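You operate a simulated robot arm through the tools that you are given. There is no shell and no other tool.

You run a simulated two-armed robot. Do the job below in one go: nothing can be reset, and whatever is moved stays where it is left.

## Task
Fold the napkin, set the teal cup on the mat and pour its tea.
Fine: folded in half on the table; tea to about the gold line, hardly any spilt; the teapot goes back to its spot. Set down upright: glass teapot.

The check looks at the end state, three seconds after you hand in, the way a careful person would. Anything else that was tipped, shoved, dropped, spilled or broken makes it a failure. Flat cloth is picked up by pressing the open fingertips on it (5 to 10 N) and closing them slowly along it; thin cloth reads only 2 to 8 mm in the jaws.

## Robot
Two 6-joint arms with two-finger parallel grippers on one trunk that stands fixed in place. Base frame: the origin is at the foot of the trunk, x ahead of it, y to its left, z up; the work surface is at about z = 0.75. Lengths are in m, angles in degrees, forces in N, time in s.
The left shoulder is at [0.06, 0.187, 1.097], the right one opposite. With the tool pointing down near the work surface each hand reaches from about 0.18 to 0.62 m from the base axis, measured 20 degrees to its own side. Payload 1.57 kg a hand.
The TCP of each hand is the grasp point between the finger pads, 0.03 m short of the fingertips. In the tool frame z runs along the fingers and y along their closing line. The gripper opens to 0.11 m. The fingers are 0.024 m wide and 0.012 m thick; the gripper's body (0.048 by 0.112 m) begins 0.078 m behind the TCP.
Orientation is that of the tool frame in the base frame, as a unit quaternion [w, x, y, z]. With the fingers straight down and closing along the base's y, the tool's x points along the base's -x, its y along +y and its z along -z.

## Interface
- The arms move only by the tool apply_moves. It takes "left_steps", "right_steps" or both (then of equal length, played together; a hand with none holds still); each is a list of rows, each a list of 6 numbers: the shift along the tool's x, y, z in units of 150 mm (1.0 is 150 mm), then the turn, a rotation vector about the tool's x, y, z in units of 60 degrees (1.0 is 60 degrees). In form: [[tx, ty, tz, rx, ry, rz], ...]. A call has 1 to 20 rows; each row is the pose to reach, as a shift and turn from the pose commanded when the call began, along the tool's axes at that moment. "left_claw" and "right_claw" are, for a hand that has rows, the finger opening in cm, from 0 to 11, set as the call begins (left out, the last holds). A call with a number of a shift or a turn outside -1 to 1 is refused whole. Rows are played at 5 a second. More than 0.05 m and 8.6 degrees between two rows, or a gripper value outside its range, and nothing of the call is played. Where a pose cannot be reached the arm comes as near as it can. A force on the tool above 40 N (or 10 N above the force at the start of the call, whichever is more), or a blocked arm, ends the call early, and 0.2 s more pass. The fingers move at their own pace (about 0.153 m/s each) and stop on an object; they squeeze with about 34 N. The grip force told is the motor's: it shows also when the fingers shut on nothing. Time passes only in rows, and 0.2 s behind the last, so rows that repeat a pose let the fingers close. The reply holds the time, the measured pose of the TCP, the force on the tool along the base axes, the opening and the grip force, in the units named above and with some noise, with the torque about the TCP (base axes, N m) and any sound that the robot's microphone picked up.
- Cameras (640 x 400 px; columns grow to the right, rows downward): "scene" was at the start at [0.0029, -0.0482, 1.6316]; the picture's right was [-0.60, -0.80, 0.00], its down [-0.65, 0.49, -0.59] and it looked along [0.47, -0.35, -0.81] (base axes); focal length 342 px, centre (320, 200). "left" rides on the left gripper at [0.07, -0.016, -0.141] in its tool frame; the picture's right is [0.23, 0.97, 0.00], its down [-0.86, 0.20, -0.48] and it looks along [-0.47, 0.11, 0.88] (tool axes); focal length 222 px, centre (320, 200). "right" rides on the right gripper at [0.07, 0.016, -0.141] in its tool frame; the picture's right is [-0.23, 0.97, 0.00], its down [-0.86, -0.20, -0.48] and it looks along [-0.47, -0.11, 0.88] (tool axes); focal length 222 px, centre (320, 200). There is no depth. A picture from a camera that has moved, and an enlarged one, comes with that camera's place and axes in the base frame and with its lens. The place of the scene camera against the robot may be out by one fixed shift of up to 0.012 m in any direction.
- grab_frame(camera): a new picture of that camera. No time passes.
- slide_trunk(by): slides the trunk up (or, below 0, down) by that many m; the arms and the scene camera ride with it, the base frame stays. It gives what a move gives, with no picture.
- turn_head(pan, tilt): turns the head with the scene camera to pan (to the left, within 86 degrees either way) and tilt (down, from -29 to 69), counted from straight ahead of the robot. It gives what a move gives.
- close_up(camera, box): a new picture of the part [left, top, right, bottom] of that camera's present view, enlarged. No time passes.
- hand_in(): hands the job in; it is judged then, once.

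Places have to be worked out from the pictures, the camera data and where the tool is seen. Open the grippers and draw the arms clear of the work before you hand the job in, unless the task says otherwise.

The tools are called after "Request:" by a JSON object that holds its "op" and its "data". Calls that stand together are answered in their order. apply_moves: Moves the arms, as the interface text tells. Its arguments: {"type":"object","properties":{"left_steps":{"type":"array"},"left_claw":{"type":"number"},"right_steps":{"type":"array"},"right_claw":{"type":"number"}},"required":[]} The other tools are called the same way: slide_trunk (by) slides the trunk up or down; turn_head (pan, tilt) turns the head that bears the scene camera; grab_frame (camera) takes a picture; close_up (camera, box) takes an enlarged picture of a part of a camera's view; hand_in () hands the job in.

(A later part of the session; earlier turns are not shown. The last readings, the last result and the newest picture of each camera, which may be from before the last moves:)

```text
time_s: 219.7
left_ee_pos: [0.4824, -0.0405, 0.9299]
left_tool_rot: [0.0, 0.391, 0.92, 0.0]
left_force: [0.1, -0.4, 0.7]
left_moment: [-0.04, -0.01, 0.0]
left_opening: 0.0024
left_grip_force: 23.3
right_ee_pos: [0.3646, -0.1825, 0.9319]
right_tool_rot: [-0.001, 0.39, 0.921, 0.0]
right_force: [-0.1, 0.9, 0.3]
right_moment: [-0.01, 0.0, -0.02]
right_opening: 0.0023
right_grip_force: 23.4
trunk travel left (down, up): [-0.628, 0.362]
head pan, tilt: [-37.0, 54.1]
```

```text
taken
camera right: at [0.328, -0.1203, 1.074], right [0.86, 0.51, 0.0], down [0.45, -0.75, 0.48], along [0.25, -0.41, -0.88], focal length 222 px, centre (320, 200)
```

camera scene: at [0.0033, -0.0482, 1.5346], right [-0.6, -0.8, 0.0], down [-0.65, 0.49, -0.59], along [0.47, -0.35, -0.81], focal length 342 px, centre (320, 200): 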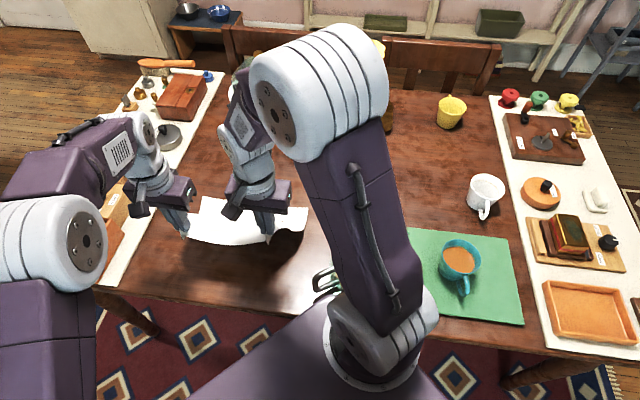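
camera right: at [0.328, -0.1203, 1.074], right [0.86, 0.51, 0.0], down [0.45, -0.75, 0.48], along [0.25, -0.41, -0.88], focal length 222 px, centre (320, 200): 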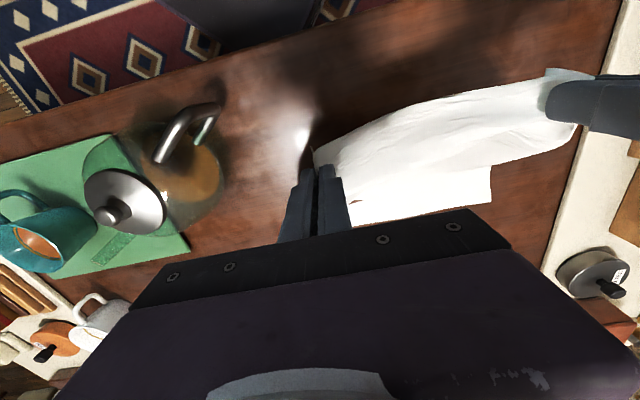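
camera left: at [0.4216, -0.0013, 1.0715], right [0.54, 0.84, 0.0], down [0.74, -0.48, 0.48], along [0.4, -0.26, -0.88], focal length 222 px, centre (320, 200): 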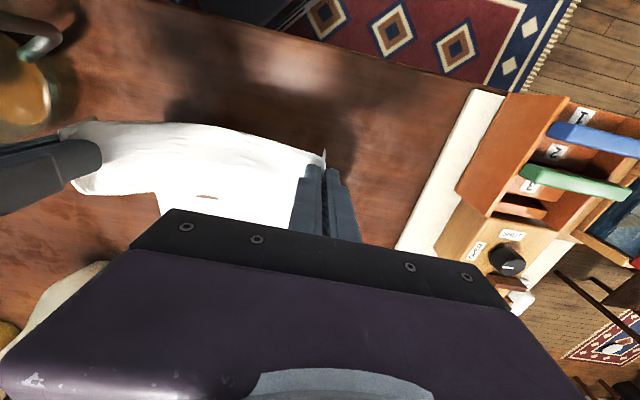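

The cloth hangs nicely between the hands. I raise the trunk 5 cm, then swing both hands into a line parallel to y at x = 0.36, turning and lifting so the cloth hangs free.

Request:
{"op": "slide_trunk", "data": {"by": 0.05}}

Request:
{"op": "apply_moves", "data": {"left_steps": [[0.02, -0.045, -0.05, 0, 0, -0.04], [0.06, -0.13, -0.12, 0, 0, -0.12], [0.105, -0.23, -0.2, 0, 0, -0.215], [0.15, -0.335, -0.28, 0, 0, -0.315], [0.195, -0.435, -0.36, 0, 0, -0.415], [0.24, -0.54, -0.44, 0, 0, -0.515], [0.285, -0.64, -0.52, 0, 0, -0.615], [0.325, -0.73, -0.585, 0, 0, -0.705], [0.348, -0.78, -0.62, 0, 0, -0.755], [0.354, -0.793, -0.633, 0, 0, -0.767], [0.354, -0.793, -0.633, 0, 0, -0.767]], "right_steps": [[-0.023, -0.025, -0.05, 0, 0, -0.04], [-0.065, -0.07, -0.12, 0, 0, -0.12], [-0.115, -0.123, -0.2, 0, 0, -0.215], [-0.168, -0.18, -0.28, 0, 0, -0.315], [-0.218, -0.234, -0.36, 0, 0, -0.415], [-0.271, -0.291, -0.44, 0, 0, -0.515], [-0.321, -0.345, -0.52, 0, 0, -0.615], [-0.366, -0.393, -0.585, 0, 0, -0.705], [-0.391, -0.42, -0.62, 0, 0, -0.755], [-0.398, -0.427, -0.633, 0, 0, -0.767], [-0.398, -0.427, -0.633, 0, 0, -0.767]]}}

Request:
{"op": "grab_frame", "data": {"camera": "scene"}}

Request:
{"op": "grab_frame", "data": {"camera": "right"}}

Request:
{"op": "grab_frame", "data": {"camera": "left"}}

```text
time_s: 220.6
left_ee_pos: [0.483, -0.0403, 0.9803]
left_tool_rot: [0.001, 0.391, 0.921, 0.001]
left_force: [0.2, -0.2, -0.3]
left_moment: [0.01, 0.0, -0.01]
left_opening: 0.0021
left_grip_force: 23.6
right_ee_pos: [0.3645, -0.1815, 0.9818]
right_tool_rot: [0.0, 0.39, 0.921, 0.001]
right_force: [0.4, 0.6, -1.2]
right_moment: [0.01, 0.01, 0.03]
right_opening: 0.0023
right_grip_force: 23.9
trunk travel left (down, up): [-0.678, 0.312]
head pan, tilt: [-37.0, 54.1]
```

```text
time_s: 223.0
left_ee_pos: [0.3607, -0.0843, 1.0752]
left_tool_rot: [0.0, -0.001, 1.0, 0.0]
left_force: [-0.1, 0.5, -0.6]
left_moment: [0.05, 0.0, -0.02]
left_opening: 0.0025
left_grip_force: 23.6
right_ee_pos: [0.3621, -0.2683, 1.076]
right_tool_rot: [0.0, -0.002, 1.0, 0.001]
right_force: [0.0, 0.5, 0.0]
right_moment: [0.0, -0.01, -0.03]
right_opening: 0.002
right_grip_force: 23.5
trunk travel left (down, up): [-0.678, 0.312]
head pan, tilt: [-37.0, 54.1]
```

```text
taken
camera scene: at [0.003, -0.0482, 1.5846], right [-0.6, -0.8, 0.0], down [-0.65, 0.49, -0.59], along [0.47, -0.35, -0.81], focal length 342 px, centre (320, 200)
```

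scene: 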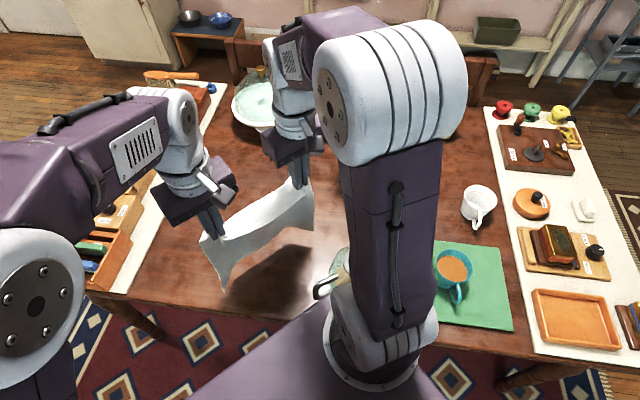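

```text
taken
camera right: at [0.2917, -0.2521, 1.2193], right [0.22, 0.97, 0.0], down [0.86, -0.2, 0.48], along [0.47, -0.11, -0.88], focal length 222 px, centre (320, 200)
```

right: 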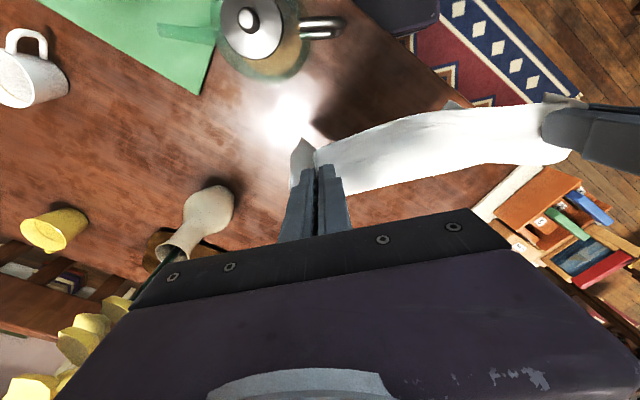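

```text
taken
camera left: at [0.289, -0.1001, 1.217], right [-0.23, 0.97, 0.0], down [0.86, 0.2, 0.48], along [0.47, 0.11, -0.88], focal length 222 px, centre (320, 200)
```

left: 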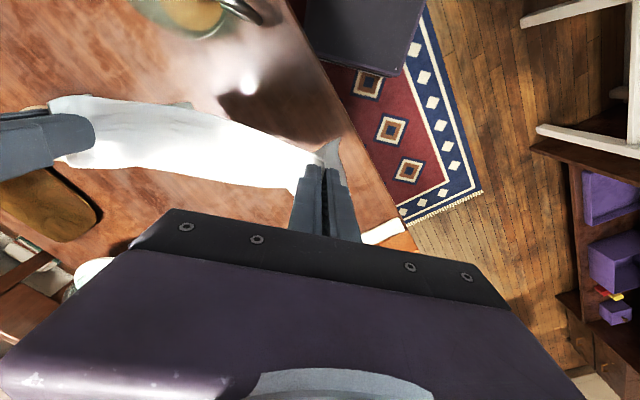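

The cloth hangs between the hands. I enlarge the scene view to see how the lower edge hangs.

Request:
{"op": "close_up", "data": {"camera": "scene", "box": [150, 130, 350, 330]}}

```text
2.00 times, centred on (250, 230) of scene
camera zoom: at [0.003, -0.0482, 1.5846], right [-0.6, -0.8, 0.0], down [-0.65, 0.49, -0.59], along [0.47, -0.35, -0.81], focal length 685 px, centre (460, 140)
```

zoom: 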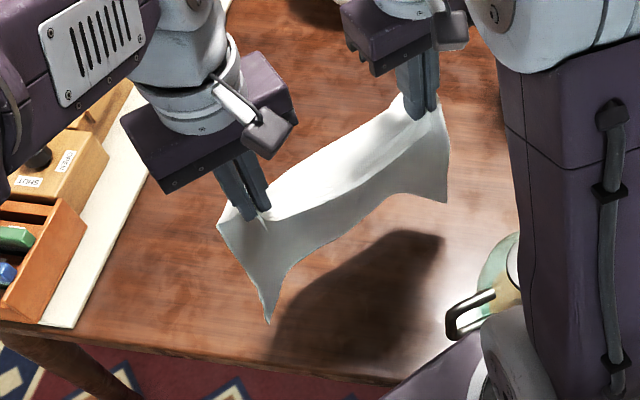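

The sheet hangs its full length: lower corners near (0.39, -0.05) and (0.40, -0.32), trailing on the table. I lift 4.5 cm so that it swings free under the hands, and pull the hands slightly apart.

Request:
{"op": "apply_moves", "data": {"left_steps": [[0, 0.007, -0.08, 0, 0, 0], [0, 0.015, -0.18, 0, 0, 0], [0, 0.02, -0.27, 0, 0, 0], [0, 0.02, -0.3, 0, 0, 0], [0, 0.02, -0.3, 0, 0, 0], [0, 0.02, -0.3, 0, 0, 0], [0, 0.02, -0.3, 0, 0, 0]], "right_steps": [[0, -0.007, -0.08, 0, 0, 0], [0, -0.015, -0.18, 0, 0, 0], [0, -0.02, -0.27, 0, 0, 0], [0, -0.02, -0.3, 0, 0, 0], [0, -0.02, -0.3, 0, 0, 0], [0, -0.02, -0.3, 0, 0, 0], [0, -0.02, -0.3, 0, 0, 0]]}}

Request:
{"op": "close_up", "data": {"camera": "scene", "box": [150, 130, 350, 330]}}

```text
time_s: 224.6
left_ee_pos: [0.3601, -0.0814, 1.1207]
left_tool_rot: [0.0, -0.001, 1.0, 0.0]
left_force: [0.3, -1.8, -1.0]
left_moment: [-0.06, 0.0, -0.05]
left_opening: 0.0021
left_grip_force: 23.6
right_ee_pos: [0.3614, -0.2727, 1.1216]
right_tool_rot: [0.0, -0.001, 1.0, 0.002]
right_force: [-0.7, 1.1, -0.2]
right_moment: [0.06, 0.0, -0.01]
right_opening: 0.0021
right_grip_force: 24.1
trunk travel left (down, up): [-0.678, 0.312]
head pan, tilt: [-37.0, 54.1]
```

```text
2.00 times, centred on (250, 230) of scene
camera zoom: at [0.0029, -0.0482, 1.5846], right [-0.6, -0.8, 0.0], down [-0.65, 0.49, -0.59], along [0.47, -0.35, -0.81], focal length 685 px, centre (460, 140)
```

zoom: 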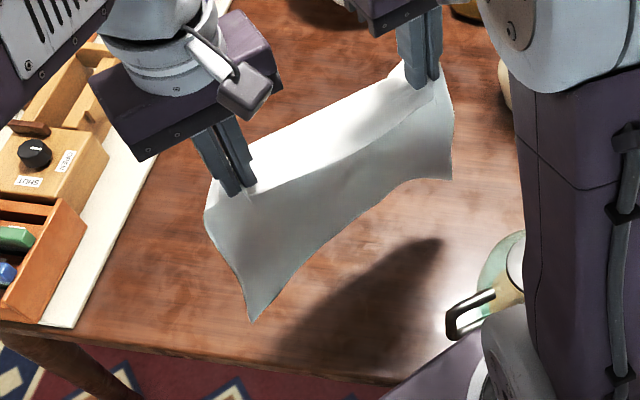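

The sheet now hangs free, lower edge near x = 0.39–0.43, about 6 cm above the table. I shift back 2 cm and lower until the edge touches down.

Request:
{"op": "apply_moves", "data": {"left_steps": [[0.03, 0, 0.03, 0, 0, 0], [0.08, 0, 0.1, 0, 0, 0], [0.12, 0, 0.18, 0, 0, 0], [0.133, 0, 0.26, 0, 0, 0], [0.133, 0, 0.33, 0, 0, 0], [0.133, 0, 0.36, 0, 0, 0], [0.133, 0, 0.36, 0, 0, 0]], "right_steps": [[0.03, 0, 0.03, 0, 0, 0], [0.08, 0, 0.1, 0, 0, 0], [0.12, 0, 0.18, 0, 0, 0], [0.133, 0, 0.26, 0, 0, 0], [0.133, 0, 0.33, 0, 0, 0], [0.133, 0, 0.36, 0, 0, 0], [0.133, 0, 0.36, 0, 0, 0]]}}

Request:
{"op": "close_up", "data": {"camera": "scene", "box": [150, 130, 350, 330]}}

Request:
{"op": "grab_frame", "data": {"camera": "left"}}

```text
time_s: 226.2
left_ee_pos: [0.34, -0.0831, 1.0645]
left_tool_rot: [0.0, -0.001, 1.0, 0.0]
left_force: [-0.2, -0.9, -0.9]
left_moment: [-0.03, -0.02, -0.02]
left_opening: 0.0019
left_grip_force: 24.2
right_ee_pos: [0.3408, -0.272, 1.0685]
right_tool_rot: [0.0, -0.001, 1.0, 0.001]
right_force: [0.4, 0.6, 0.1]
right_moment: [0.02, 0.0, 0.0]
right_opening: 0.0023
right_grip_force: 23.5
trunk travel left (down, up): [-0.678, 0.312]
head pan, tilt: [-37.0, 54.1]
```

```text
2.00 times, centred on (250, 230) of scene
camera zoom: at [0.0028, -0.0481, 1.5846], right [-0.6, -0.8, 0.0], down [-0.65, 0.49, -0.59], along [0.47, -0.35, -0.81], focal length 685 px, centre (460, 140)
```

zoom: 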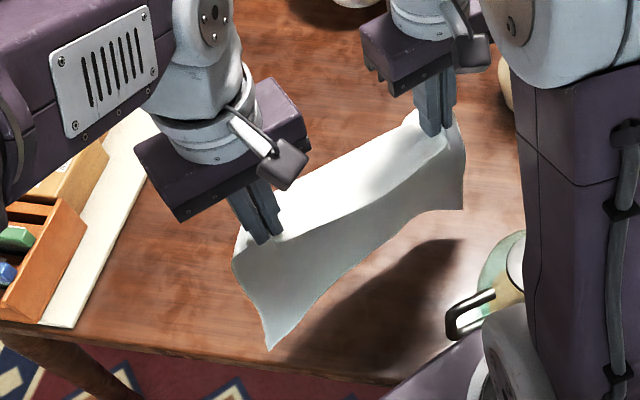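

```text
taken
camera left: at [0.2678, -0.098, 1.2069], right [-0.23, 0.97, 0.0], down [0.86, 0.2, 0.48], along [0.47, 0.11, -0.88], focal length 222 px, centre (320, 200)
```

left: 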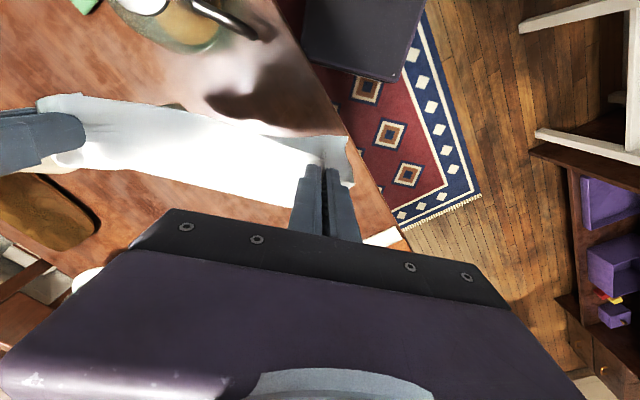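

The lower edge just touches, its left corner close to the table edge (about 1.5–2 cm in). I now start laying the lower half by moving both hands outward and down together.

Request:
{"op": "apply_moves", "data": {"left_steps": [[-0.08, 0, 0.03, 0, 0, 0], [-0.17, 0, 0.1, 0, 0, 0], [-0.26, 0, 0.18, 0, 0, 0], [-0.35, 0, 0.27, 0, 0, 0], [-0.44, 0, 0.36, 0, 0, 0], [-0.53, 0, 0.44, 0, 0, 0], [-0.53, 0, 0.44, 0, 0, 0]], "right_steps": [[-0.08, 0, 0.03, 0, 0, 0], [-0.17, 0, 0.1, 0, 0, 0], [-0.26, 0, 0.18, 0, 0, 0], [-0.35, 0, 0.27, 0, 0, 0], [-0.44, 0, 0.36, 0, 0, 0], [-0.53, 0, 0.44, 0, 0, 0], [-0.53, 0, 0.44, 0, 0, 0]]}}

Request:
{"op": "close_up", "data": {"camera": "scene", "box": [150, 130, 350, 330]}}

Request:
{"op": "grab_frame", "data": {"camera": "left"}}

Request:
{"op": "grab_frame", "data": {"camera": "right"}}

```text
time_s: 227.8
left_ee_pos: [0.4196, -0.084, 1.0009]
left_tool_rot: [0.0, -0.002, 1.0, 0.0]
left_force: [0.2, 1.2, 0.2]
left_moment: [-0.02, -0.02, 0.0]
left_opening: 0.0022
left_grip_force: 23.5
right_ee_pos: [0.4198, -0.2715, 1.0026]
right_tool_rot: [0.001, -0.001, 1.0, 0.001]
right_force: [-0.5, -0.1, 0.3]
right_moment: [-0.04, -0.02, -0.01]
right_opening: 0.0022
right_grip_force: 23.8
trunk travel left (down, up): [-0.678, 0.312]
head pan, tilt: [-37.0, 54.1]
```

```text
2.00 times, centred on (250, 230) of scene
camera zoom: at [0.0019, -0.048, 1.5846], right [-0.6, -0.8, 0.0], down [-0.65, 0.49, -0.59], along [0.47, -0.35, -0.81], focal length 685 px, centre (460, 140)
```

zoom: 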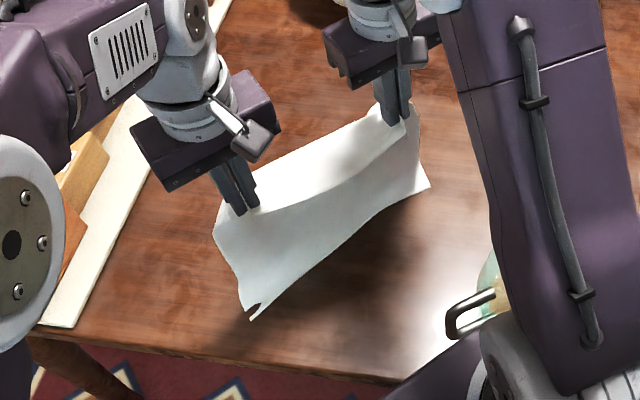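

```text
taken
camera left: at [0.3484, -0.0998, 1.1418], right [-0.23, 0.97, 0.0], down [0.85, 0.2, 0.48], along [0.47, 0.11, -0.88], focal length 222 px, centre (320, 200)
```

left: 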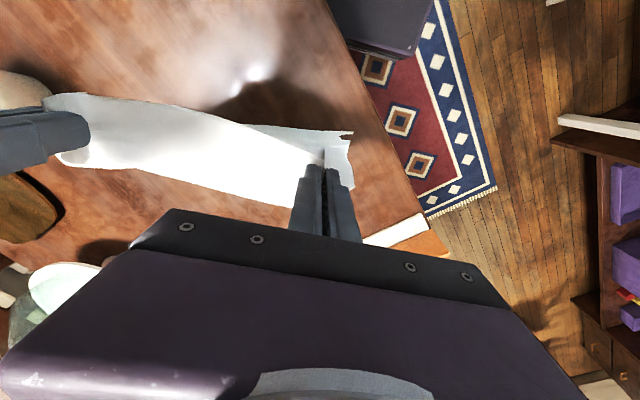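

```text
taken
camera right: at [0.3503, -0.2553, 1.1438], right [0.22, 0.97, 0.0], down [0.85, -0.2, 0.48], along [0.47, -0.11, -0.88], focal length 222 px, centre (320, 200)
```

right: 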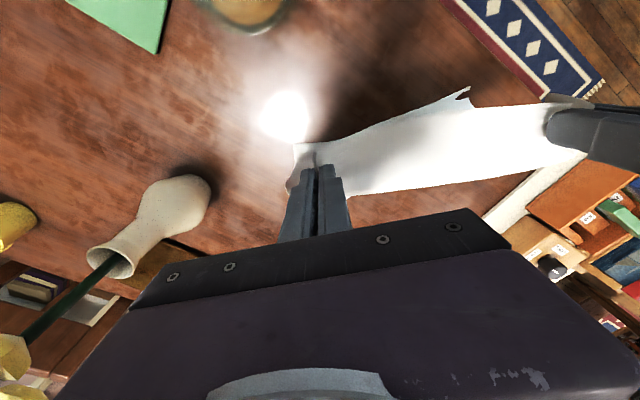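

The bottom edge swung along with the hands to x ≈ 0.42 because it was barely touching. I go back up and in, and this time lower further before moving outward.

Request:
{"op": "apply_moves", "data": {"left_steps": [[0.02, 0, -0.15, 0, 0, 0], [0.08, 0, -0.3, 0, 0, 0], [0.18, 0, -0.45, 0, 0, 0], [0.3, 0, -0.55, 0, 0, 0], [0.42, 0, -0.6, 0, 0, 0], [0.52, 0, -0.6, 0, 0, 0], [0.56, 0, -0.6, 0, 0, 0], [0.56, 0, -0.6, 0, 0, 0], [0.56, 0, -0.6, 0, 0, 0]], "right_steps": [[0.02, 0, -0.15, 0, 0, 0], [0.08, 0, -0.3, 0, 0, 0], [0.18, 0, -0.45, 0, 0, 0], [0.3, 0, -0.55, 0, 0, 0], [0.42, 0, -0.6, 0, 0, 0], [0.52, 0, -0.6, 0, 0, 0], [0.56, 0, -0.6, 0, 0, 0], [0.56, 0, -0.6, 0, 0, 0], [0.56, 0, -0.6, 0, 0, 0]]}}

Request:
{"op": "close_up", "data": {"camera": "scene", "box": [150, 130, 350, 330]}}

Request:
{"op": "grab_frame", "data": {"camera": "right"}}

```text
time_s: 229.8
left_ee_pos: [0.3352, -0.0835, 1.0903]
left_tool_rot: [0.001, -0.001, 1.0, 0.0]
left_force: [-0.1, -0.4, 0.0]
left_moment: [0.01, -0.02, -0.02]
left_opening: 0.0021
left_grip_force: 23.6
right_ee_pos: [0.337, -0.2723, 1.0936]
right_tool_rot: [0.001, -0.001, 1.0, 0.001]
right_force: [-0.9, -0.5, -0.4]
right_moment: [-0.06, 0.0, 0.0]
right_opening: 0.0022
right_grip_force: 23.6
trunk travel left (down, up): [-0.678, 0.312]
head pan, tilt: [-37.0, 54.1]
```

```text
2.00 times, centred on (250, 230) of scene
camera zoom: at [0.0028, -0.0481, 1.5846], right [-0.6, -0.8, 0.0], down [-0.65, 0.49, -0.59], along [0.47, -0.35, -0.81], focal length 685 px, centre (460, 140)
```

zoom: 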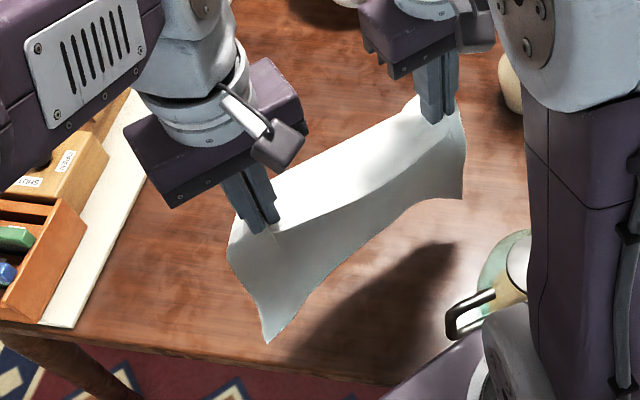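

```text
taken
camera right: at [0.2669, -0.256, 1.2355], right [0.22, 0.97, 0.0], down [0.86, -0.2, 0.48], along [0.47, -0.11, -0.88], focal length 222 px, centre (320, 200)
```

right: 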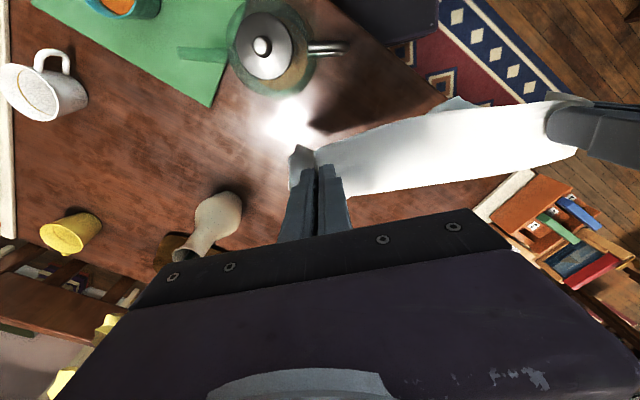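

Hanging free again. I move out 2 cm for margin from the table edge, let it settle, then lower straight down about 9 cm so that the bottom part rests on the table.

Request:
{"op": "apply_moves", "data": {"left_steps": [[-0.06, 0, 0, 0, 0, 0], [-0.13, 0, 0, 0, 0, 0], [-0.13, 0, 0, 0, 0, 0], [-0.13, 0, 0, 0, 0, 0], [-0.13, 0, 0.08, 0, 0, 0], [-0.13, 0, 0.2, 0, 0, 0], [-0.13, 0, 0.32, 0, 0, 0], [-0.13, 0, 0.44, 0, 0, 0], [-0.13, 0, 0.55, 0, 0, 0], [-0.13, 0, 0.6, 0, 0, 0], [-0.13, 0, 0.6, 0, 0, 0]], "right_steps": [[-0.06, 0, 0, 0, 0, 0], [-0.13, 0, 0, 0, 0, 0], [-0.13, 0, 0, 0, 0, 0], [-0.13, 0, 0, 0, 0, 0], [-0.13, 0, 0.08, 0, 0, 0], [-0.13, 0, 0.2, 0, 0, 0], [-0.13, 0, 0.32, 0, 0, 0], [-0.13, 0, 0.44, 0, 0, 0], [-0.13, 0, 0.55, 0, 0, 0], [-0.13, 0, 0.6, 0, 0, 0], [-0.13, 0, 0.6, 0, 0, 0]]}}

Request:
{"op": "close_up", "data": {"camera": "scene", "box": [150, 130, 350, 330]}}

Request:
{"op": "grab_frame", "data": {"camera": "right"}}

```text
time_s: 232.2
left_ee_pos: [0.3563, -0.0832, 0.9992]
left_tool_rot: [0.0, 0.0, 1.0, 0.0]
left_force: [-0.1, 0.7, 0.4]
left_moment: [-0.03, 0.02, 0.0]
left_opening: 0.0024
left_grip_force: 23.5
right_ee_pos: [0.356, -0.2724, 1.0007]
right_tool_rot: [0.0, -0.001, 1.0, 0.0]
right_force: [-0.4, 1.1, -0.1]
right_moment: [-0.01, 0.01, -0.04]
right_opening: 0.0018
right_grip_force: 23.9
trunk travel left (down, up): [-0.678, 0.312]
head pan, tilt: [-37.0, 54.1]
```

```text
2.00 times, centred on (250, 230) of scene
camera zoom: at [0.0027, -0.0481, 1.5846], right [-0.6, -0.8, 0.0], down [-0.65, 0.49, -0.59], along [0.47, -0.35, -0.81], focal length 685 px, centre (460, 140)
```

zoom: 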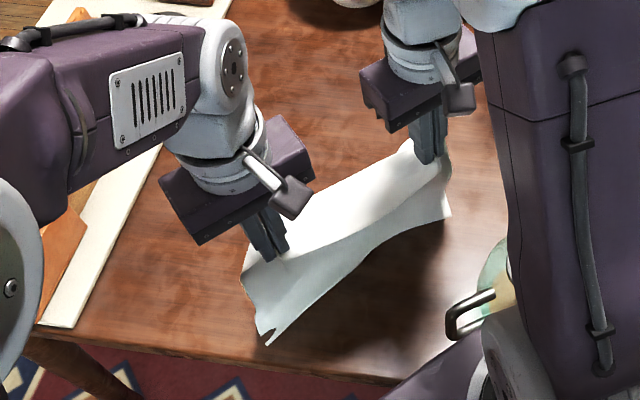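

```text
taken
camera right: at [0.2858, -0.2559, 1.1439], right [0.22, 0.97, 0.0], down [0.86, -0.2, 0.48], along [0.47, -0.11, -0.88], focal length 222 px, centre (320, 200)
```

right: 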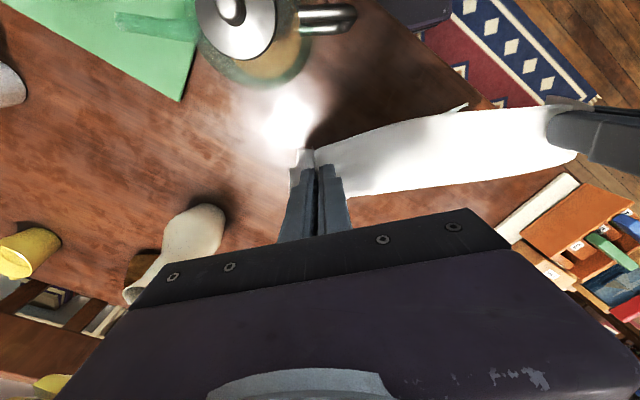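

Now the lower corners rest on the table near (0.373, -0.025) and (0.381, -0.311). I move outward while lowering, half of the way first.

Request:
{"op": "apply_moves", "data": {"left_steps": [[-0.06, 0, 0.05, 0, 0, 0], [-0.15, 0, 0.1, 0, 0, 0], [-0.24, 0, 0.15, 0, 0, 0], [-0.33, 0, 0.2, 0, 0, 0], [-0.42, 0, 0.25, 0, 0, 0], [-0.5, 0, 0.29, 0, 0, 0], [-0.53, 0, 0.3, 0, 0, 0], [-0.53, 0, 0.3, 0, 0, 0]], "right_steps": [[-0.06, 0, 0.05, 0, 0, 0], [-0.15, 0, 0.1, 0, 0, 0], [-0.24, 0, 0.15, 0, 0, 0], [-0.33, 0, 0.2, 0, 0, 0], [-0.42, 0, 0.25, 0, 0, 0], [-0.5, 0, 0.29, 0, 0, 0], [-0.53, 0, 0.3, 0, 0, 0], [-0.53, 0, 0.3, 0, 0, 0]]}}

Request:
{"op": "close_up", "data": {"camera": "scene", "box": [150, 130, 350, 330]}}

Request:
{"op": "grab_frame", "data": {"camera": "right"}}

Request:
{"op": "grab_frame", "data": {"camera": "left"}}

```text
time_s: 234.0
left_ee_pos: [0.4344, -0.0816, 0.9548]
left_tool_rot: [0.0, -0.001, 1.0, 0.0]
left_force: [-0.5, -2.1, -0.5]
left_moment: [-0.06, 0.02, -0.04]
left_opening: 0.0022
left_grip_force: 23.9
right_ee_pos: [0.435, -0.2713, 0.9577]
right_tool_rot: [0.001, 0.0, 1.0, 0.001]
right_force: [-0.2, 1.1, -0.1]
right_moment: [0.0, -0.01, 0.01]
right_opening: 0.0021
right_grip_force: 23.8
trunk travel left (down, up): [-0.678, 0.312]
head pan, tilt: [-37.0, 54.1]
```

```text
2.00 times, centred on (250, 230) of scene
camera zoom: at [0.0027, -0.0481, 1.5846], right [-0.6, -0.8, 0.0], down [-0.65, 0.49, -0.59], along [0.47, -0.35, -0.81], focal length 685 px, centre (460, 140)
```

zoom: 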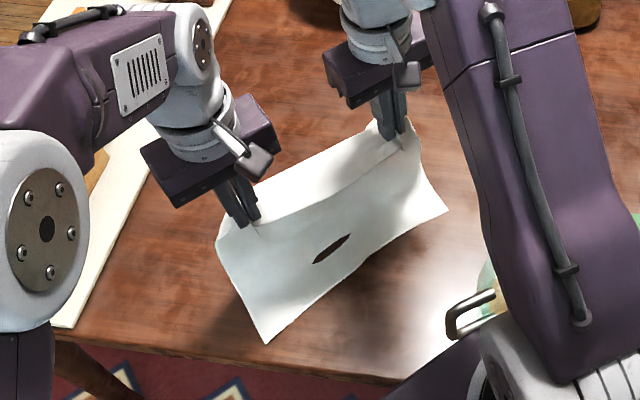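

```text
taken
camera right: at [0.3648, -0.2559, 1.0997], right [0.22, 0.97, 0.0], down [0.86, -0.2, 0.48], along [0.47, -0.11, -0.88], focal length 222 px, centre (320, 200)
```

right: 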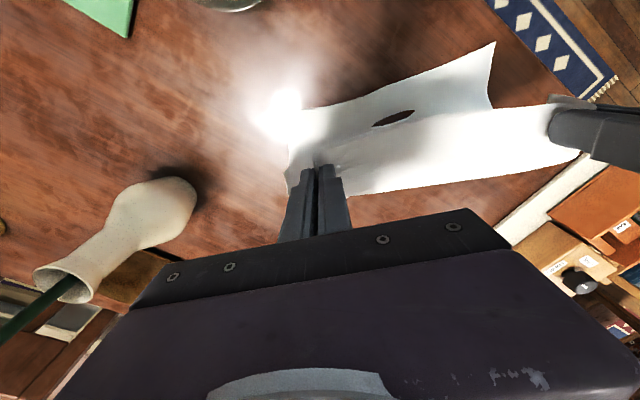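

```text
taken
camera left: at [0.3643, -0.0971, 1.096], right [-0.23, 0.97, 0.0], down [0.86, 0.2, 0.48], along [0.47, 0.11, -0.88], focal length 222 px, centre (320, 200)
```

left: 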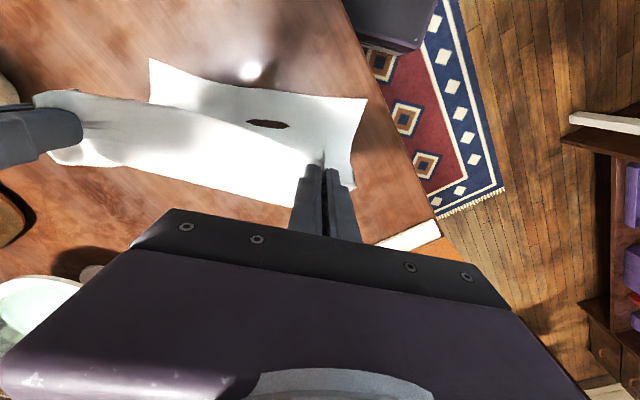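

The lower half is being laid properly: the bottom edge stays at (0.372, -0.029) to (0.391, -0.319). I go on outward and down until half of the cloth lies flat.

Request:
{"op": "apply_moves", "data": {"left_steps": [[-0.06, 0, 0.03, 0, 0, 0], [-0.15, 0, 0.08, 0, 0, 0], [-0.24, 0, 0.13, 0, 0, 0], [-0.33, 0, 0.18, 0, 0, 0], [-0.42, 0, 0.23, 0, 0, 0], [-0.5, 0, 0.28, 0, 0, 0], [-0.53, 0, 0.3, 0, 0, 0], [-0.53, 0, 0.3, 0, 0, 0]], "right_steps": [[-0.067, 0, 0.03, 0, 0, 0], [-0.167, 0, 0.08, 0, 0, 0], [-0.267, 0, 0.13, 0, 0, 0], [-0.367, 0, 0.18, 0, 0, 0], [-0.467, 0, 0.23, 0, 0, 0], [-0.56, 0, 0.28, 0, 0, 0], [-0.6, 0, 0.3, 0, 0, 0], [-0.6, 0, 0.3, 0, 0, 0]]}}

Request:
{"op": "close_up", "data": {"camera": "scene", "box": [150, 130, 350, 330]}}

Request:
{"op": "grab_frame", "data": {"camera": "right"}}

Request:
{"op": "grab_frame", "data": {"camera": "left"}}

```text
time_s: 235.8
left_ee_pos: [0.5157, -0.0839, 0.9108]
left_tool_rot: [0.0, -0.001, 1.0, 0.001]
left_force: [0.4, 0.1, 1.1]
left_moment: [-0.03, -0.02, 0.01]
left_opening: 0.002
left_grip_force: 23.9
right_ee_pos: [0.5267, -0.2713, 0.912]
right_tool_rot: [0.0, -0.001, 1.0, 0.001]
right_force: [0.6, -0.1, 1.5]
right_moment: [-0.02, -0.02, -0.04]
right_opening: 0.0022
right_grip_force: 23.4
trunk travel left (down, up): [-0.678, 0.312]
head pan, tilt: [-37.0, 54.1]
```

```text
2.00 times, centred on (250, 230) of scene
camera zoom: at [0.0027, -0.0481, 1.5846], right [-0.6, -0.8, 0.0], down [-0.65, 0.49, -0.59], along [0.47, -0.35, -0.81], focal length 685 px, centre (460, 140)
```

zoom: 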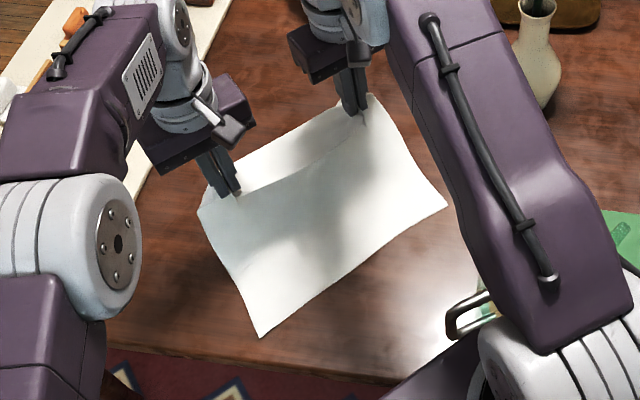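

```text
taken
camera right: at [0.4565, -0.2549, 1.0535], right [0.22, 0.97, 0.0], down [0.86, -0.2, 0.48], along [0.47, -0.11, -0.88], focal length 222 px, centre (320, 200)
```

right: 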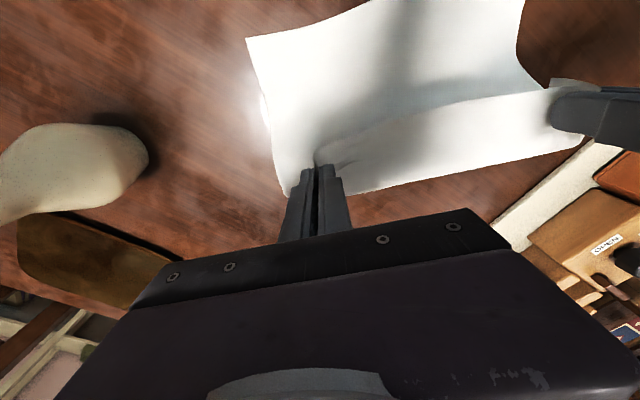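

```text
taken
camera left: at [0.4441, -0.099, 1.0516], right [-0.23, 0.97, 0.0], down [0.86, 0.2, 0.48], along [0.47, 0.11, -0.88], focal length 222 px, centre (320, 200)
```

left: 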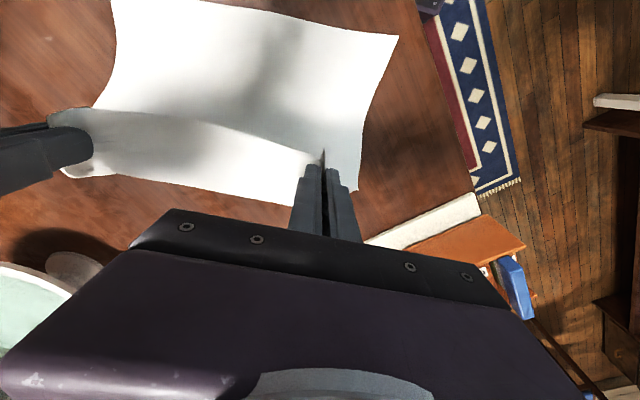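

Half of the cloth lies flat, bottom edge from about (0.384, -0.025) to (0.397, -0.322). I now carry the held edge back over in an arc and down onto that bottom edge.

Request:
{"op": "apply_moves", "data": {"left_steps": [[0.114, 0.019, 0.01, 0, 0, 0], [0.227, 0.037, 0.04, 0, 0, 0], [0.333, 0.054, 0.088, 0, 0, 0], [0.431, 0.071, 0.155, 0, 0, 0], [0.518, 0.085, 0.237, 0, 0, 0], [0.593, 0.097, 0.334, 0, 0, 0], [0.653, 0.107, 0.442, 0, 0, 0], [0.697, 0.114, 0.56, 0, 0, 0], [0.724, 0.119, 0.684, 0, 0, 0], [0.733, 0.12, 0.79, 0, 0, 0], [0.733, 0.12, 0.79, 0, 0, 0]], "right_steps": [[0.117, 0.019, 0.01, 0, 0, 0], [0.232, 0.037, 0.04, 0, 0, 0], [0.341, 0.054, 0.088, 0, 0, 0], [0.441, 0.071, 0.155, 0, 0, 0], [0.531, 0.085, 0.237, 0, 0, 0], [0.608, 0.097, 0.334, 0, 0, 0], [0.669, 0.107, 0.442, 0, 0, 0], [0.714, 0.114, 0.56, 0, 0, 0], [0.742, 0.119, 0.684, 0, 0, 0], [0.751, 0.12, 0.79, 0, 0, 0], [0.751, 0.12, 0.79, 0, 0, 0]]}}

Request:
{"op": "close_up", "data": {"camera": "scene", "box": [150, 130, 350, 330]}}

Request:
{"op": "grab_frame", "data": {"camera": "right"}}

Request:
{"op": "grab_frame", "data": {"camera": "left"}}

```text
time_s: 238.2
left_ee_pos: [0.4037, -0.0628, 0.7921]
left_tool_rot: [-0.001, -0.001, 1.0, -0.001]
left_force: [1.0, -1.9, -0.1]
left_moment: [-0.05, -0.01, -0.04]
left_opening: 0.0023
left_grip_force: 23.7
right_ee_pos: [0.4115, -0.2532, 0.795]
right_tool_rot: [0.0, -0.001, 1.0, 0.0]
right_force: [-1.0, 2.7, 5.4]
right_moment: [0.05, -0.03, 0.02]
right_opening: 0.0025
right_grip_force: 23.8
trunk travel left (down, up): [-0.678, 0.312]
head pan, tilt: [-37.0, 54.1]
```

```text
2.00 times, centred on (250, 230) of scene
camera zoom: at [0.0019, -0.0473, 1.5847], right [-0.6, -0.8, 0.0], down [-0.65, 0.49, -0.59], along [0.47, -0.35, -0.81], focal length 685 px, centre (460, 140)
```

zoom: 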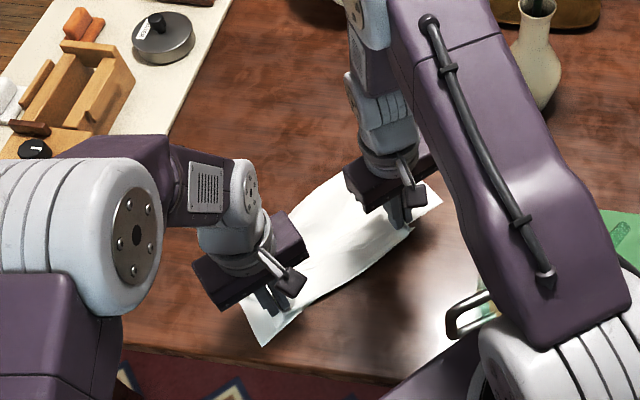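

```text
taken
camera right: at [0.341, -0.2378, 0.9374], right [0.22, 0.97, 0.0], down [0.85, -0.2, 0.48], along [0.47, -0.11, -0.88], focal length 222 px, centre (320, 200)
```

right: 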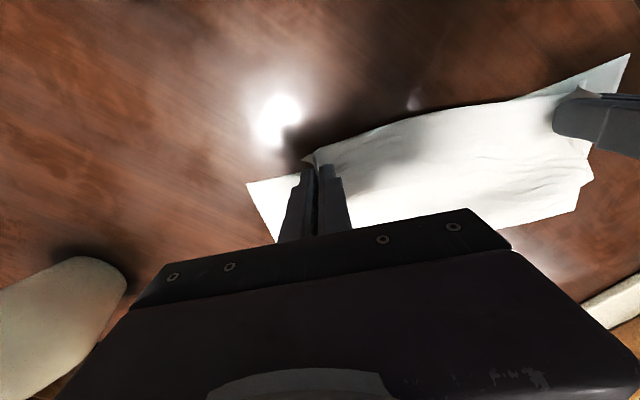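

```text
taken
camera left: at [0.3336, -0.0781, 0.9337], right [-0.23, 0.97, 0.0], down [0.85, 0.2, 0.48], along [0.47, 0.11, -0.88], focal length 222 px, centre (320, 200)
```

left: 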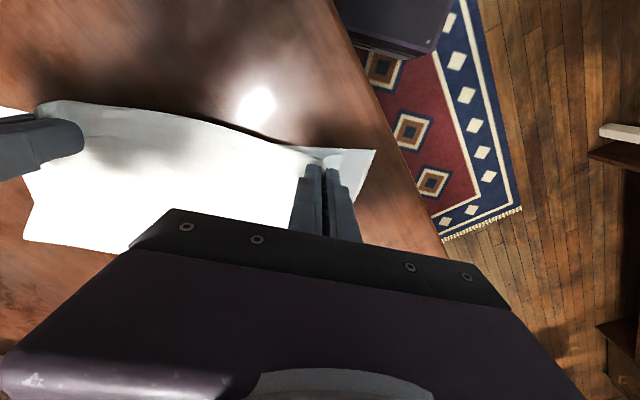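

The edge has come down almost on top of the bottom edge, (0.374, -0.024) to (0.408, -0.321). I fine-tune both hands by 6–8 mm and lower to light contact.

Request:
{"op": "apply_moves", "data": {"left_steps": [[0.02, 0, 0, 0, 0, 0], [0.04, 0, 0.02, 0, 0, 0], [0.04, 0, 0.04, 0, 0, 0], [0.04, 0, 0.055, 0, 0, 0]], "right_steps": [[-0.025, 0, -0.01, 0, 0, 0], [-0.053, 0, -0.01, 0, 0, 0], [-0.053, 0, 0.01, 0, 0, 0], [-0.053, 0, 0.03, 0, 0, 0]]}}

Request:
{"op": "grab_frame", "data": {"camera": "left"}}

Request:
{"op": "grab_frame", "data": {"camera": "right"}}

```text
time_s: 239.2
left_ee_pos: [0.3982, -0.0643, 0.7841]
left_tool_rot: [0.0, -0.001, 1.0, -0.001]
left_force: [0.6, -1.7, -0.1]
left_moment: [-0.05, -0.03, -0.03]
left_opening: 0.0023
left_grip_force: 23.6
right_ee_pos: [0.4212, -0.2549, 0.7889]
right_tool_rot: [0.0, -0.001, 1.0, 0.0]
right_force: [-0.1, 1.7, -0.1]
right_moment: [0.03, 0.01, -0.02]
right_opening: 0.002
right_grip_force: 23.5
trunk travel left (down, up): [-0.678, 0.312]
head pan, tilt: [-37.0, 54.1]
```

```text
taken
camera left: at [0.3274, -0.0801, 0.9247], right [-0.23, 0.97, 0.0], down [0.86, 0.2, 0.48], along [0.47, 0.11, -0.88], focal length 222 px, centre (320, 200)
```

left: 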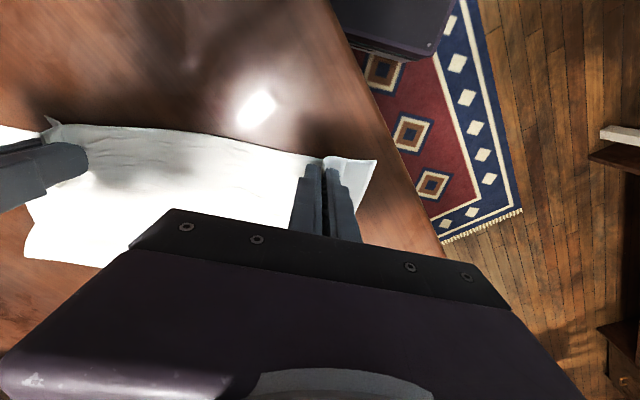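

```text
taken
camera right: at [0.3505, -0.2382, 0.9313], right [0.22, 0.97, 0.0], down [0.86, -0.2, 0.48], along [0.47, -0.11, -0.88], focal length 222 px, centre (320, 200)
```

right: 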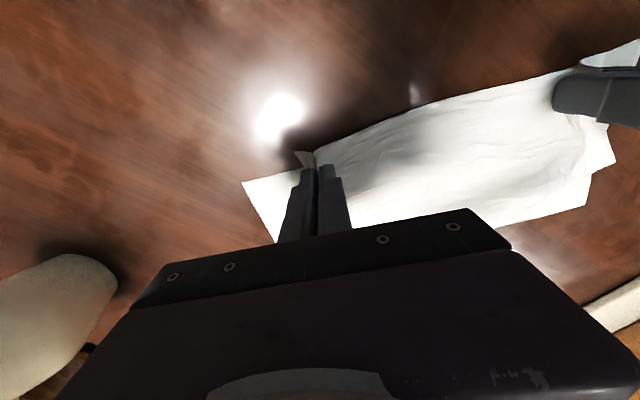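

Both ends lie in place. I press the left down gently before spreading its fingers.

Request:
{"op": "apply_moves", "data": {"left_steps": [[0, 0, 0.012, 0, 0, 0], [0, 0, 0.012, 0, 0, 0]]}}

Request:
{"op": "apply_moves", "data": {"left_steps": [[0, 0, 0.007, 0, 0, 0], [0, 0, 0.007, 0, 0, 0]]}}

```text
time_s: 239.8
left_ee_pos: [0.3989, -0.0649, 0.7826]
left_tool_rot: [0.0, -0.001, 1.0, 0.0]
left_force: [0.2, -1.1, 3.1]
left_moment: [-0.03, 0.0, -0.03]
left_opening: 0.0022
left_grip_force: 23.2
right_ee_pos: [0.4205, -0.2547, 0.7898]
right_tool_rot: [0.001, -0.001, 1.0, 0.001]
right_force: [-0.4, 1.7, -0.1]
right_moment: [0.05, 0.0, 0.0]
right_opening: 0.0025
right_grip_force: 23.6
trunk travel left (down, up): [-0.678, 0.312]
head pan, tilt: [-37.0, 54.1]
```

```text
time_s: 240.4
left_ee_pos: [0.3982, -0.0642, 0.7819]
left_tool_rot: [0.001, -0.001, 1.0, -0.001]
left_force: [0.9, 1.5, 15.9]
left_moment: [-0.02, 0.03, -0.01]
left_opening: 0.0024
left_grip_force: 23.1
right_ee_pos: [0.42, -0.2552, 0.7906]
right_tool_rot: [0.001, -0.001, 1.0, 0.001]
right_force: [-0.1, 1.1, -0.8]
right_moment: [0.07, 0.01, -0.02]
right_opening: 0.0023
right_grip_force: 23.9
trunk travel left (down, up): [-0.678, 0.312]
head pan, tilt: [-37.0, 54.1]
```

16 N. I open the left fingers slowly to spread the gathered cloth.

Request:
{"op": "apply_moves", "data": {"left_steps": [[0, 0, -0.001, 0, 0, 0]], "left_claw": 0.7}}

Request:
{"op": "apply_moves", "data": {"left_steps": [[0, 0, 0, 0, 0, 0]], "left_claw": 1.3}}

Request:
{"op": "apply_moves", "data": {"left_steps": [[0, 0, 0, 0, 0, 0]], "left_claw": 2.0}}

Request:
{"op": "close_up", "data": {"camera": "left", "box": [220, 100, 420, 225]}}

```text
time_s: 240.8
left_ee_pos: [0.3984, -0.0646, 0.7816]
left_tool_rot: [0.001, -0.001, 1.0, -0.001]
left_force: [-0.1, -0.6, 15.5]
left_moment: [-0.04, 0.02, -0.02]
left_opening: 0.0037
left_grip_force: 0.1
right_ee_pos: [0.4191, -0.2541, 0.7894]
right_tool_rot: [0.001, -0.001, 1.0, 0.001]
right_force: [0.3, 0.5, 0.9]
right_moment: [0.0, -0.01, -0.04]
right_opening: 0.0021
right_grip_force: 23.4
trunk travel left (down, up): [-0.678, 0.312]
head pan, tilt: [-37.0, 54.1]
```

```text
time_s: 241.2
left_ee_pos: [0.3983, -0.0647, 0.781]
left_tool_rot: [0.001, -0.001, 1.0, 0.0]
left_force: [0.3, -0.5, 17.0]
left_moment: [0.01, 0.03, 0.01]
left_opening: 0.0075
left_grip_force: 0.0
right_ee_pos: [0.4186, -0.2542, 0.7905]
right_tool_rot: [0.002, -0.001, 1.0, 0.0]
right_force: [1.2, 0.1, 0.0]
right_moment: [-0.02, -0.01, -0.04]
right_opening: 0.0023
right_grip_force: 23.9
trunk travel left (down, up): [-0.678, 0.312]
head pan, tilt: [-37.0, 54.1]
```

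```text
time_s: 241.6
left_ee_pos: [0.3985, -0.0646, 0.781]
left_tool_rot: [0.001, 0.0, 1.0, 0.0]
left_force: [0.9, -0.2, 16.1]
left_moment: [-0.03, -0.01, -0.01]
left_opening: 0.0145
left_grip_force: 0.1
right_ee_pos: [0.4191, -0.2534, 0.7907]
right_tool_rot: [0.0, 0.0, 1.0, 0.001]
right_force: [0.3, 0.2, 0.2]
right_moment: [-0.01, 0.01, -0.01]
right_opening: 0.0021
right_grip_force: 23.8
trunk travel left (down, up): [-0.678, 0.312]
head pan, tilt: [-37.0, 54.1]
```

```text
3.20 times, centred on (320, 162) of left
camera zoom: at [0.3269, -0.08, 0.9228], right [-0.23, 0.97, 0.0], down [0.85, 0.2, 0.48], along [0.47, 0.11, -0.88], focal length 711 px, centre (320, 320)
```

zoom: 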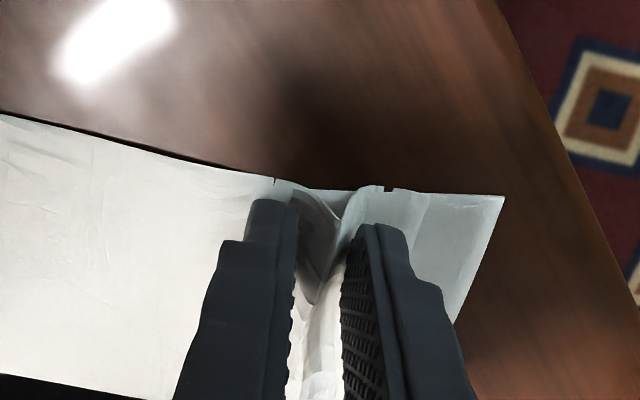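

The gather is opening up. I go on spreading to about 4.5 cm.

Request:
{"op": "apply_moves", "data": {"left_steps": [[0, 0, 0, 0, 0, 0]], "left_claw": 2.7}}

Request:
{"op": "apply_moves", "data": {"left_steps": [[0, 0, 0, 0, 0, 0]], "left_claw": 3.4}}

Request:
{"op": "apply_moves", "data": {"left_steps": [[0, 0, 0, 0, 0, 0]], "left_claw": 4.1}}

Request:
{"op": "close_up", "data": {"camera": "left", "box": [220, 100, 420, 225]}}

```text
time_s: 242.0
left_ee_pos: [0.3976, -0.0645, 0.7835]
left_tool_rot: [0.001, 0.0, 1.0, 0.0]
left_force: [0.0, 0.3, 17.2]
left_moment: [0.01, -0.03, 0.0]
left_opening: 0.0212
left_grip_force: 0.0
right_ee_pos: [0.4194, -0.2544, 0.7899]
right_tool_rot: [0.001, -0.001, 1.0, 0.001]
right_force: [0.1, 0.7, -0.2]
right_moment: [0.0, 0.02, 0.02]
right_opening: 0.0022
right_grip_force: 23.8
trunk travel left (down, up): [-0.678, 0.312]
head pan, tilt: [-37.0, 54.1]
```

```text
time_s: 242.4
left_ee_pos: [0.3992, -0.0639, 0.7829]
left_tool_rot: [0.001, 0.0, 1.0, -0.001]
left_force: [0.0, -1.3, 17.0]
left_moment: [0.03, -0.03, 0.02]
left_opening: 0.0283
left_grip_force: 0.0
right_ee_pos: [0.4199, -0.2542, 0.7902]
right_tool_rot: [0.001, -0.002, 1.0, 0.001]
right_force: [0.6, 0.2, 0.1]
right_moment: [-0.03, -0.02, -0.05]
right_opening: 0.0022
right_grip_force: 23.6
trunk travel left (down, up): [-0.678, 0.312]
head pan, tilt: [-37.0, 54.1]
```

```text
time_s: 242.8
left_ee_pos: [0.3972, -0.0641, 0.7819]
left_tool_rot: [0.001, -0.001, 1.0, 0.0]
left_force: [0.2, -1.4, 18.2]
left_moment: [0.07, -0.01, 0.01]
left_opening: 0.0349
left_grip_force: 0.2
right_ee_pos: [0.4203, -0.2535, 0.7914]
right_tool_rot: [0.001, -0.001, 1.0, 0.001]
right_force: [0.0, -0.2, 1.2]
right_moment: [0.04, -0.01, -0.02]
right_opening: 0.002
right_grip_force: 23.8
trunk travel left (down, up): [-0.678, 0.312]
head pan, tilt: [-37.0, 54.1]
```

```text
3.20 times, centred on (320, 162) of left
camera zoom: at [0.3268, -0.0802, 0.9228], right [-0.23, 0.97, 0.0], down [0.85, 0.2, 0.48], along [0.47, 0.11, -0.88], focal length 711 px, centre (320, 320)
```

zoom: 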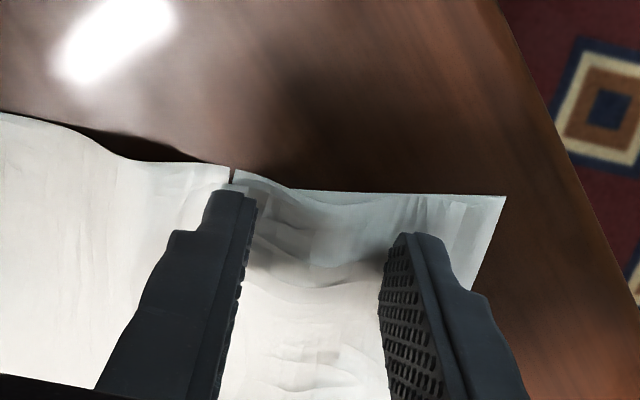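

The left end is spread out. With the left still pressing, I draw the right-held corner outward 3 cm to take up the slack.

Request:
{"op": "apply_moves", "data": {"right_steps": [[0, -0.04, 0, 0, 0, 0], [0, -0.08, 0, 0, 0, 0], [0, -0.12, 0, 0, 0, 0], [0, -0.16, 0, 0, 0, 0], [0, -0.2, 0, 0, 0, 0]]}}

Request:
{"op": "grab_frame", "data": {"camera": "right"}}

Request:
{"op": "grab_frame", "data": {"camera": "left"}}

```text
time_s: 244.0
left_ee_pos: [0.399, -0.0654, 0.7812]
left_tool_rot: [0.002, 0.0, 1.0, -0.002]
left_force: [0.8, -10.3, 15.7]
left_moment: [-0.14, 0.0, -0.01]
left_opening: 0.0383
left_grip_force: 0.0
right_ee_pos: [0.4192, -0.2831, 0.7885]
right_tool_rot: [0.001, -0.002, 1.0, 0.001]
right_force: [-1.3, 14.1, -0.5]
right_moment: [0.45, 0.04, -0.02]
right_opening: 0.0024
right_grip_force: 24.0
trunk travel left (down, up): [-0.678, 0.312]
head pan, tilt: [-37.0, 54.1]
```

```text
taken
camera right: at [0.3488, -0.2667, 0.9304], right [0.22, 0.97, 0.0], down [0.86, -0.2, 0.48], along [0.47, -0.11, -0.88], focal length 222 px, centre (320, 200)
```

right: 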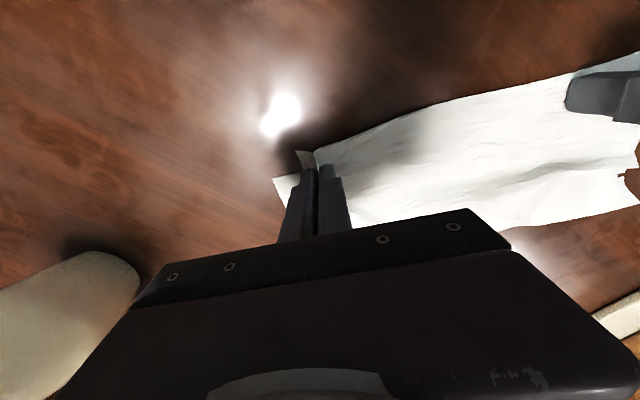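

```text
taken
camera left: at [0.3271, -0.0797, 0.9229], right [-0.23, 0.97, 0.0], down [0.85, 0.2, 0.48], along [0.47, 0.11, -0.88], focal length 222 px, centre (320, 200)
```

left: 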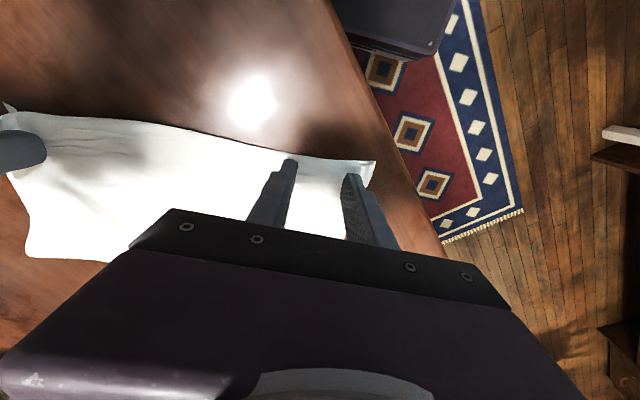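

Taut now, with the right at y ≈ -0.283. I ease 5 mm, press the right down and spread its fingers too.

Request:
{"op": "apply_moves", "data": {"right_steps": [[0, 0.02, 0.01, 0, 0, 0], [0, 0.033, 0.03, 0, 0, 0], [0, 0.033, 0.043, 0, 0, 0], [0, 0.033, 0.043, 0, 0, 0]]}}

Request:
{"op": "apply_moves", "data": {"right_steps": [[0, 0, 0.007, 0, 0, 0], [0, 0, 0.007, 0, 0, 0]]}}

```text
time_s: 245.0
left_ee_pos: [0.399, -0.064, 0.7811]
left_tool_rot: [0.001, -0.001, 1.0, 0.0]
left_force: [3.5, -2.5, 19.4]
left_moment: [-0.03, -0.07, 0.01]
left_opening: 0.0382
left_grip_force: 0.0
right_ee_pos: [0.4209, -0.2771, 0.7822]
right_tool_rot: [0.001, -0.001, 1.0, 0.0]
right_force: [-0.5, 2.4, 0.7]
right_moment: [0.09, -0.01, 0.0]
right_opening: 0.0019
right_grip_force: 23.4
trunk travel left (down, up): [-0.678, 0.312]
head pan, tilt: [-37.0, 54.1]
```

```text
time_s: 245.6
left_ee_pos: [0.3986, -0.0649, 0.7821]
left_tool_rot: [0.001, -0.001, 1.0, -0.001]
left_force: [4.1, -2.3, 19.1]
left_moment: [0.0, -0.11, 0.01]
left_opening: 0.0382
left_grip_force: 0.0
right_ee_pos: [0.42, -0.2788, 0.7815]
right_tool_rot: [0.002, -0.001, 1.0, 0.001]
right_force: [-0.9, 2.8, 1.0]
right_moment: [0.05, 0.04, -0.02]
right_opening: 0.0023
right_grip_force: 24.2
trunk travel left (down, up): [-0.678, 0.312]
head pan, tilt: [-37.0, 54.1]
```

Request:
{"op": "apply_moves", "data": {"right_steps": [[0, 0, 0.005, 0, 0, 0], [0, 0, 0.005, 0, 0, 0]]}}

Request:
{"op": "apply_moves", "data": {"right_steps": [[0, 0, 0.003, 0, 0, 0], [0, 0, 0.003, 0, 0, 0]]}}

```text
time_s: 246.2
left_ee_pos: [0.3978, -0.0636, 0.7825]
left_tool_rot: [0.001, -0.001, 1.0, -0.001]
left_force: [4.1, -3.3, 16.9]
left_moment: [0.0, -0.12, -0.01]
left_opening: 0.0382
left_grip_force: 0.0
right_ee_pos: [0.4212, -0.2785, 0.7832]
right_tool_rot: [0.001, 0.0, 1.0, 0.0]
right_force: [-2.1, 2.5, 6.7]
right_moment: [0.1, 0.05, -0.02]
right_opening: 0.0022
right_grip_force: 23.6
trunk travel left (down, up): [-0.678, 0.312]
head pan, tilt: [-37.0, 54.1]
```

```text
time_s: 246.8
left_ee_pos: [0.3973, -0.064, 0.7819]
left_tool_rot: [0.0, -0.001, 1.0, 0.0]
left_force: [4.2, -5.9, 12.6]
left_moment: [-0.1, -0.07, 0.0]
left_opening: 0.0383
left_grip_force: 0.0
right_ee_pos: [0.4197, -0.2785, 0.7823]
right_tool_rot: [0.002, -0.001, 1.0, 0.0]
right_force: [-1.3, 5.6, 11.0]
right_moment: [0.12, 0.07, 0.01]
right_opening: 0.002
right_grip_force: 23.5
trunk travel left (down, up): [-0.678, 0.312]
head pan, tilt: [-37.0, 54.1]
```

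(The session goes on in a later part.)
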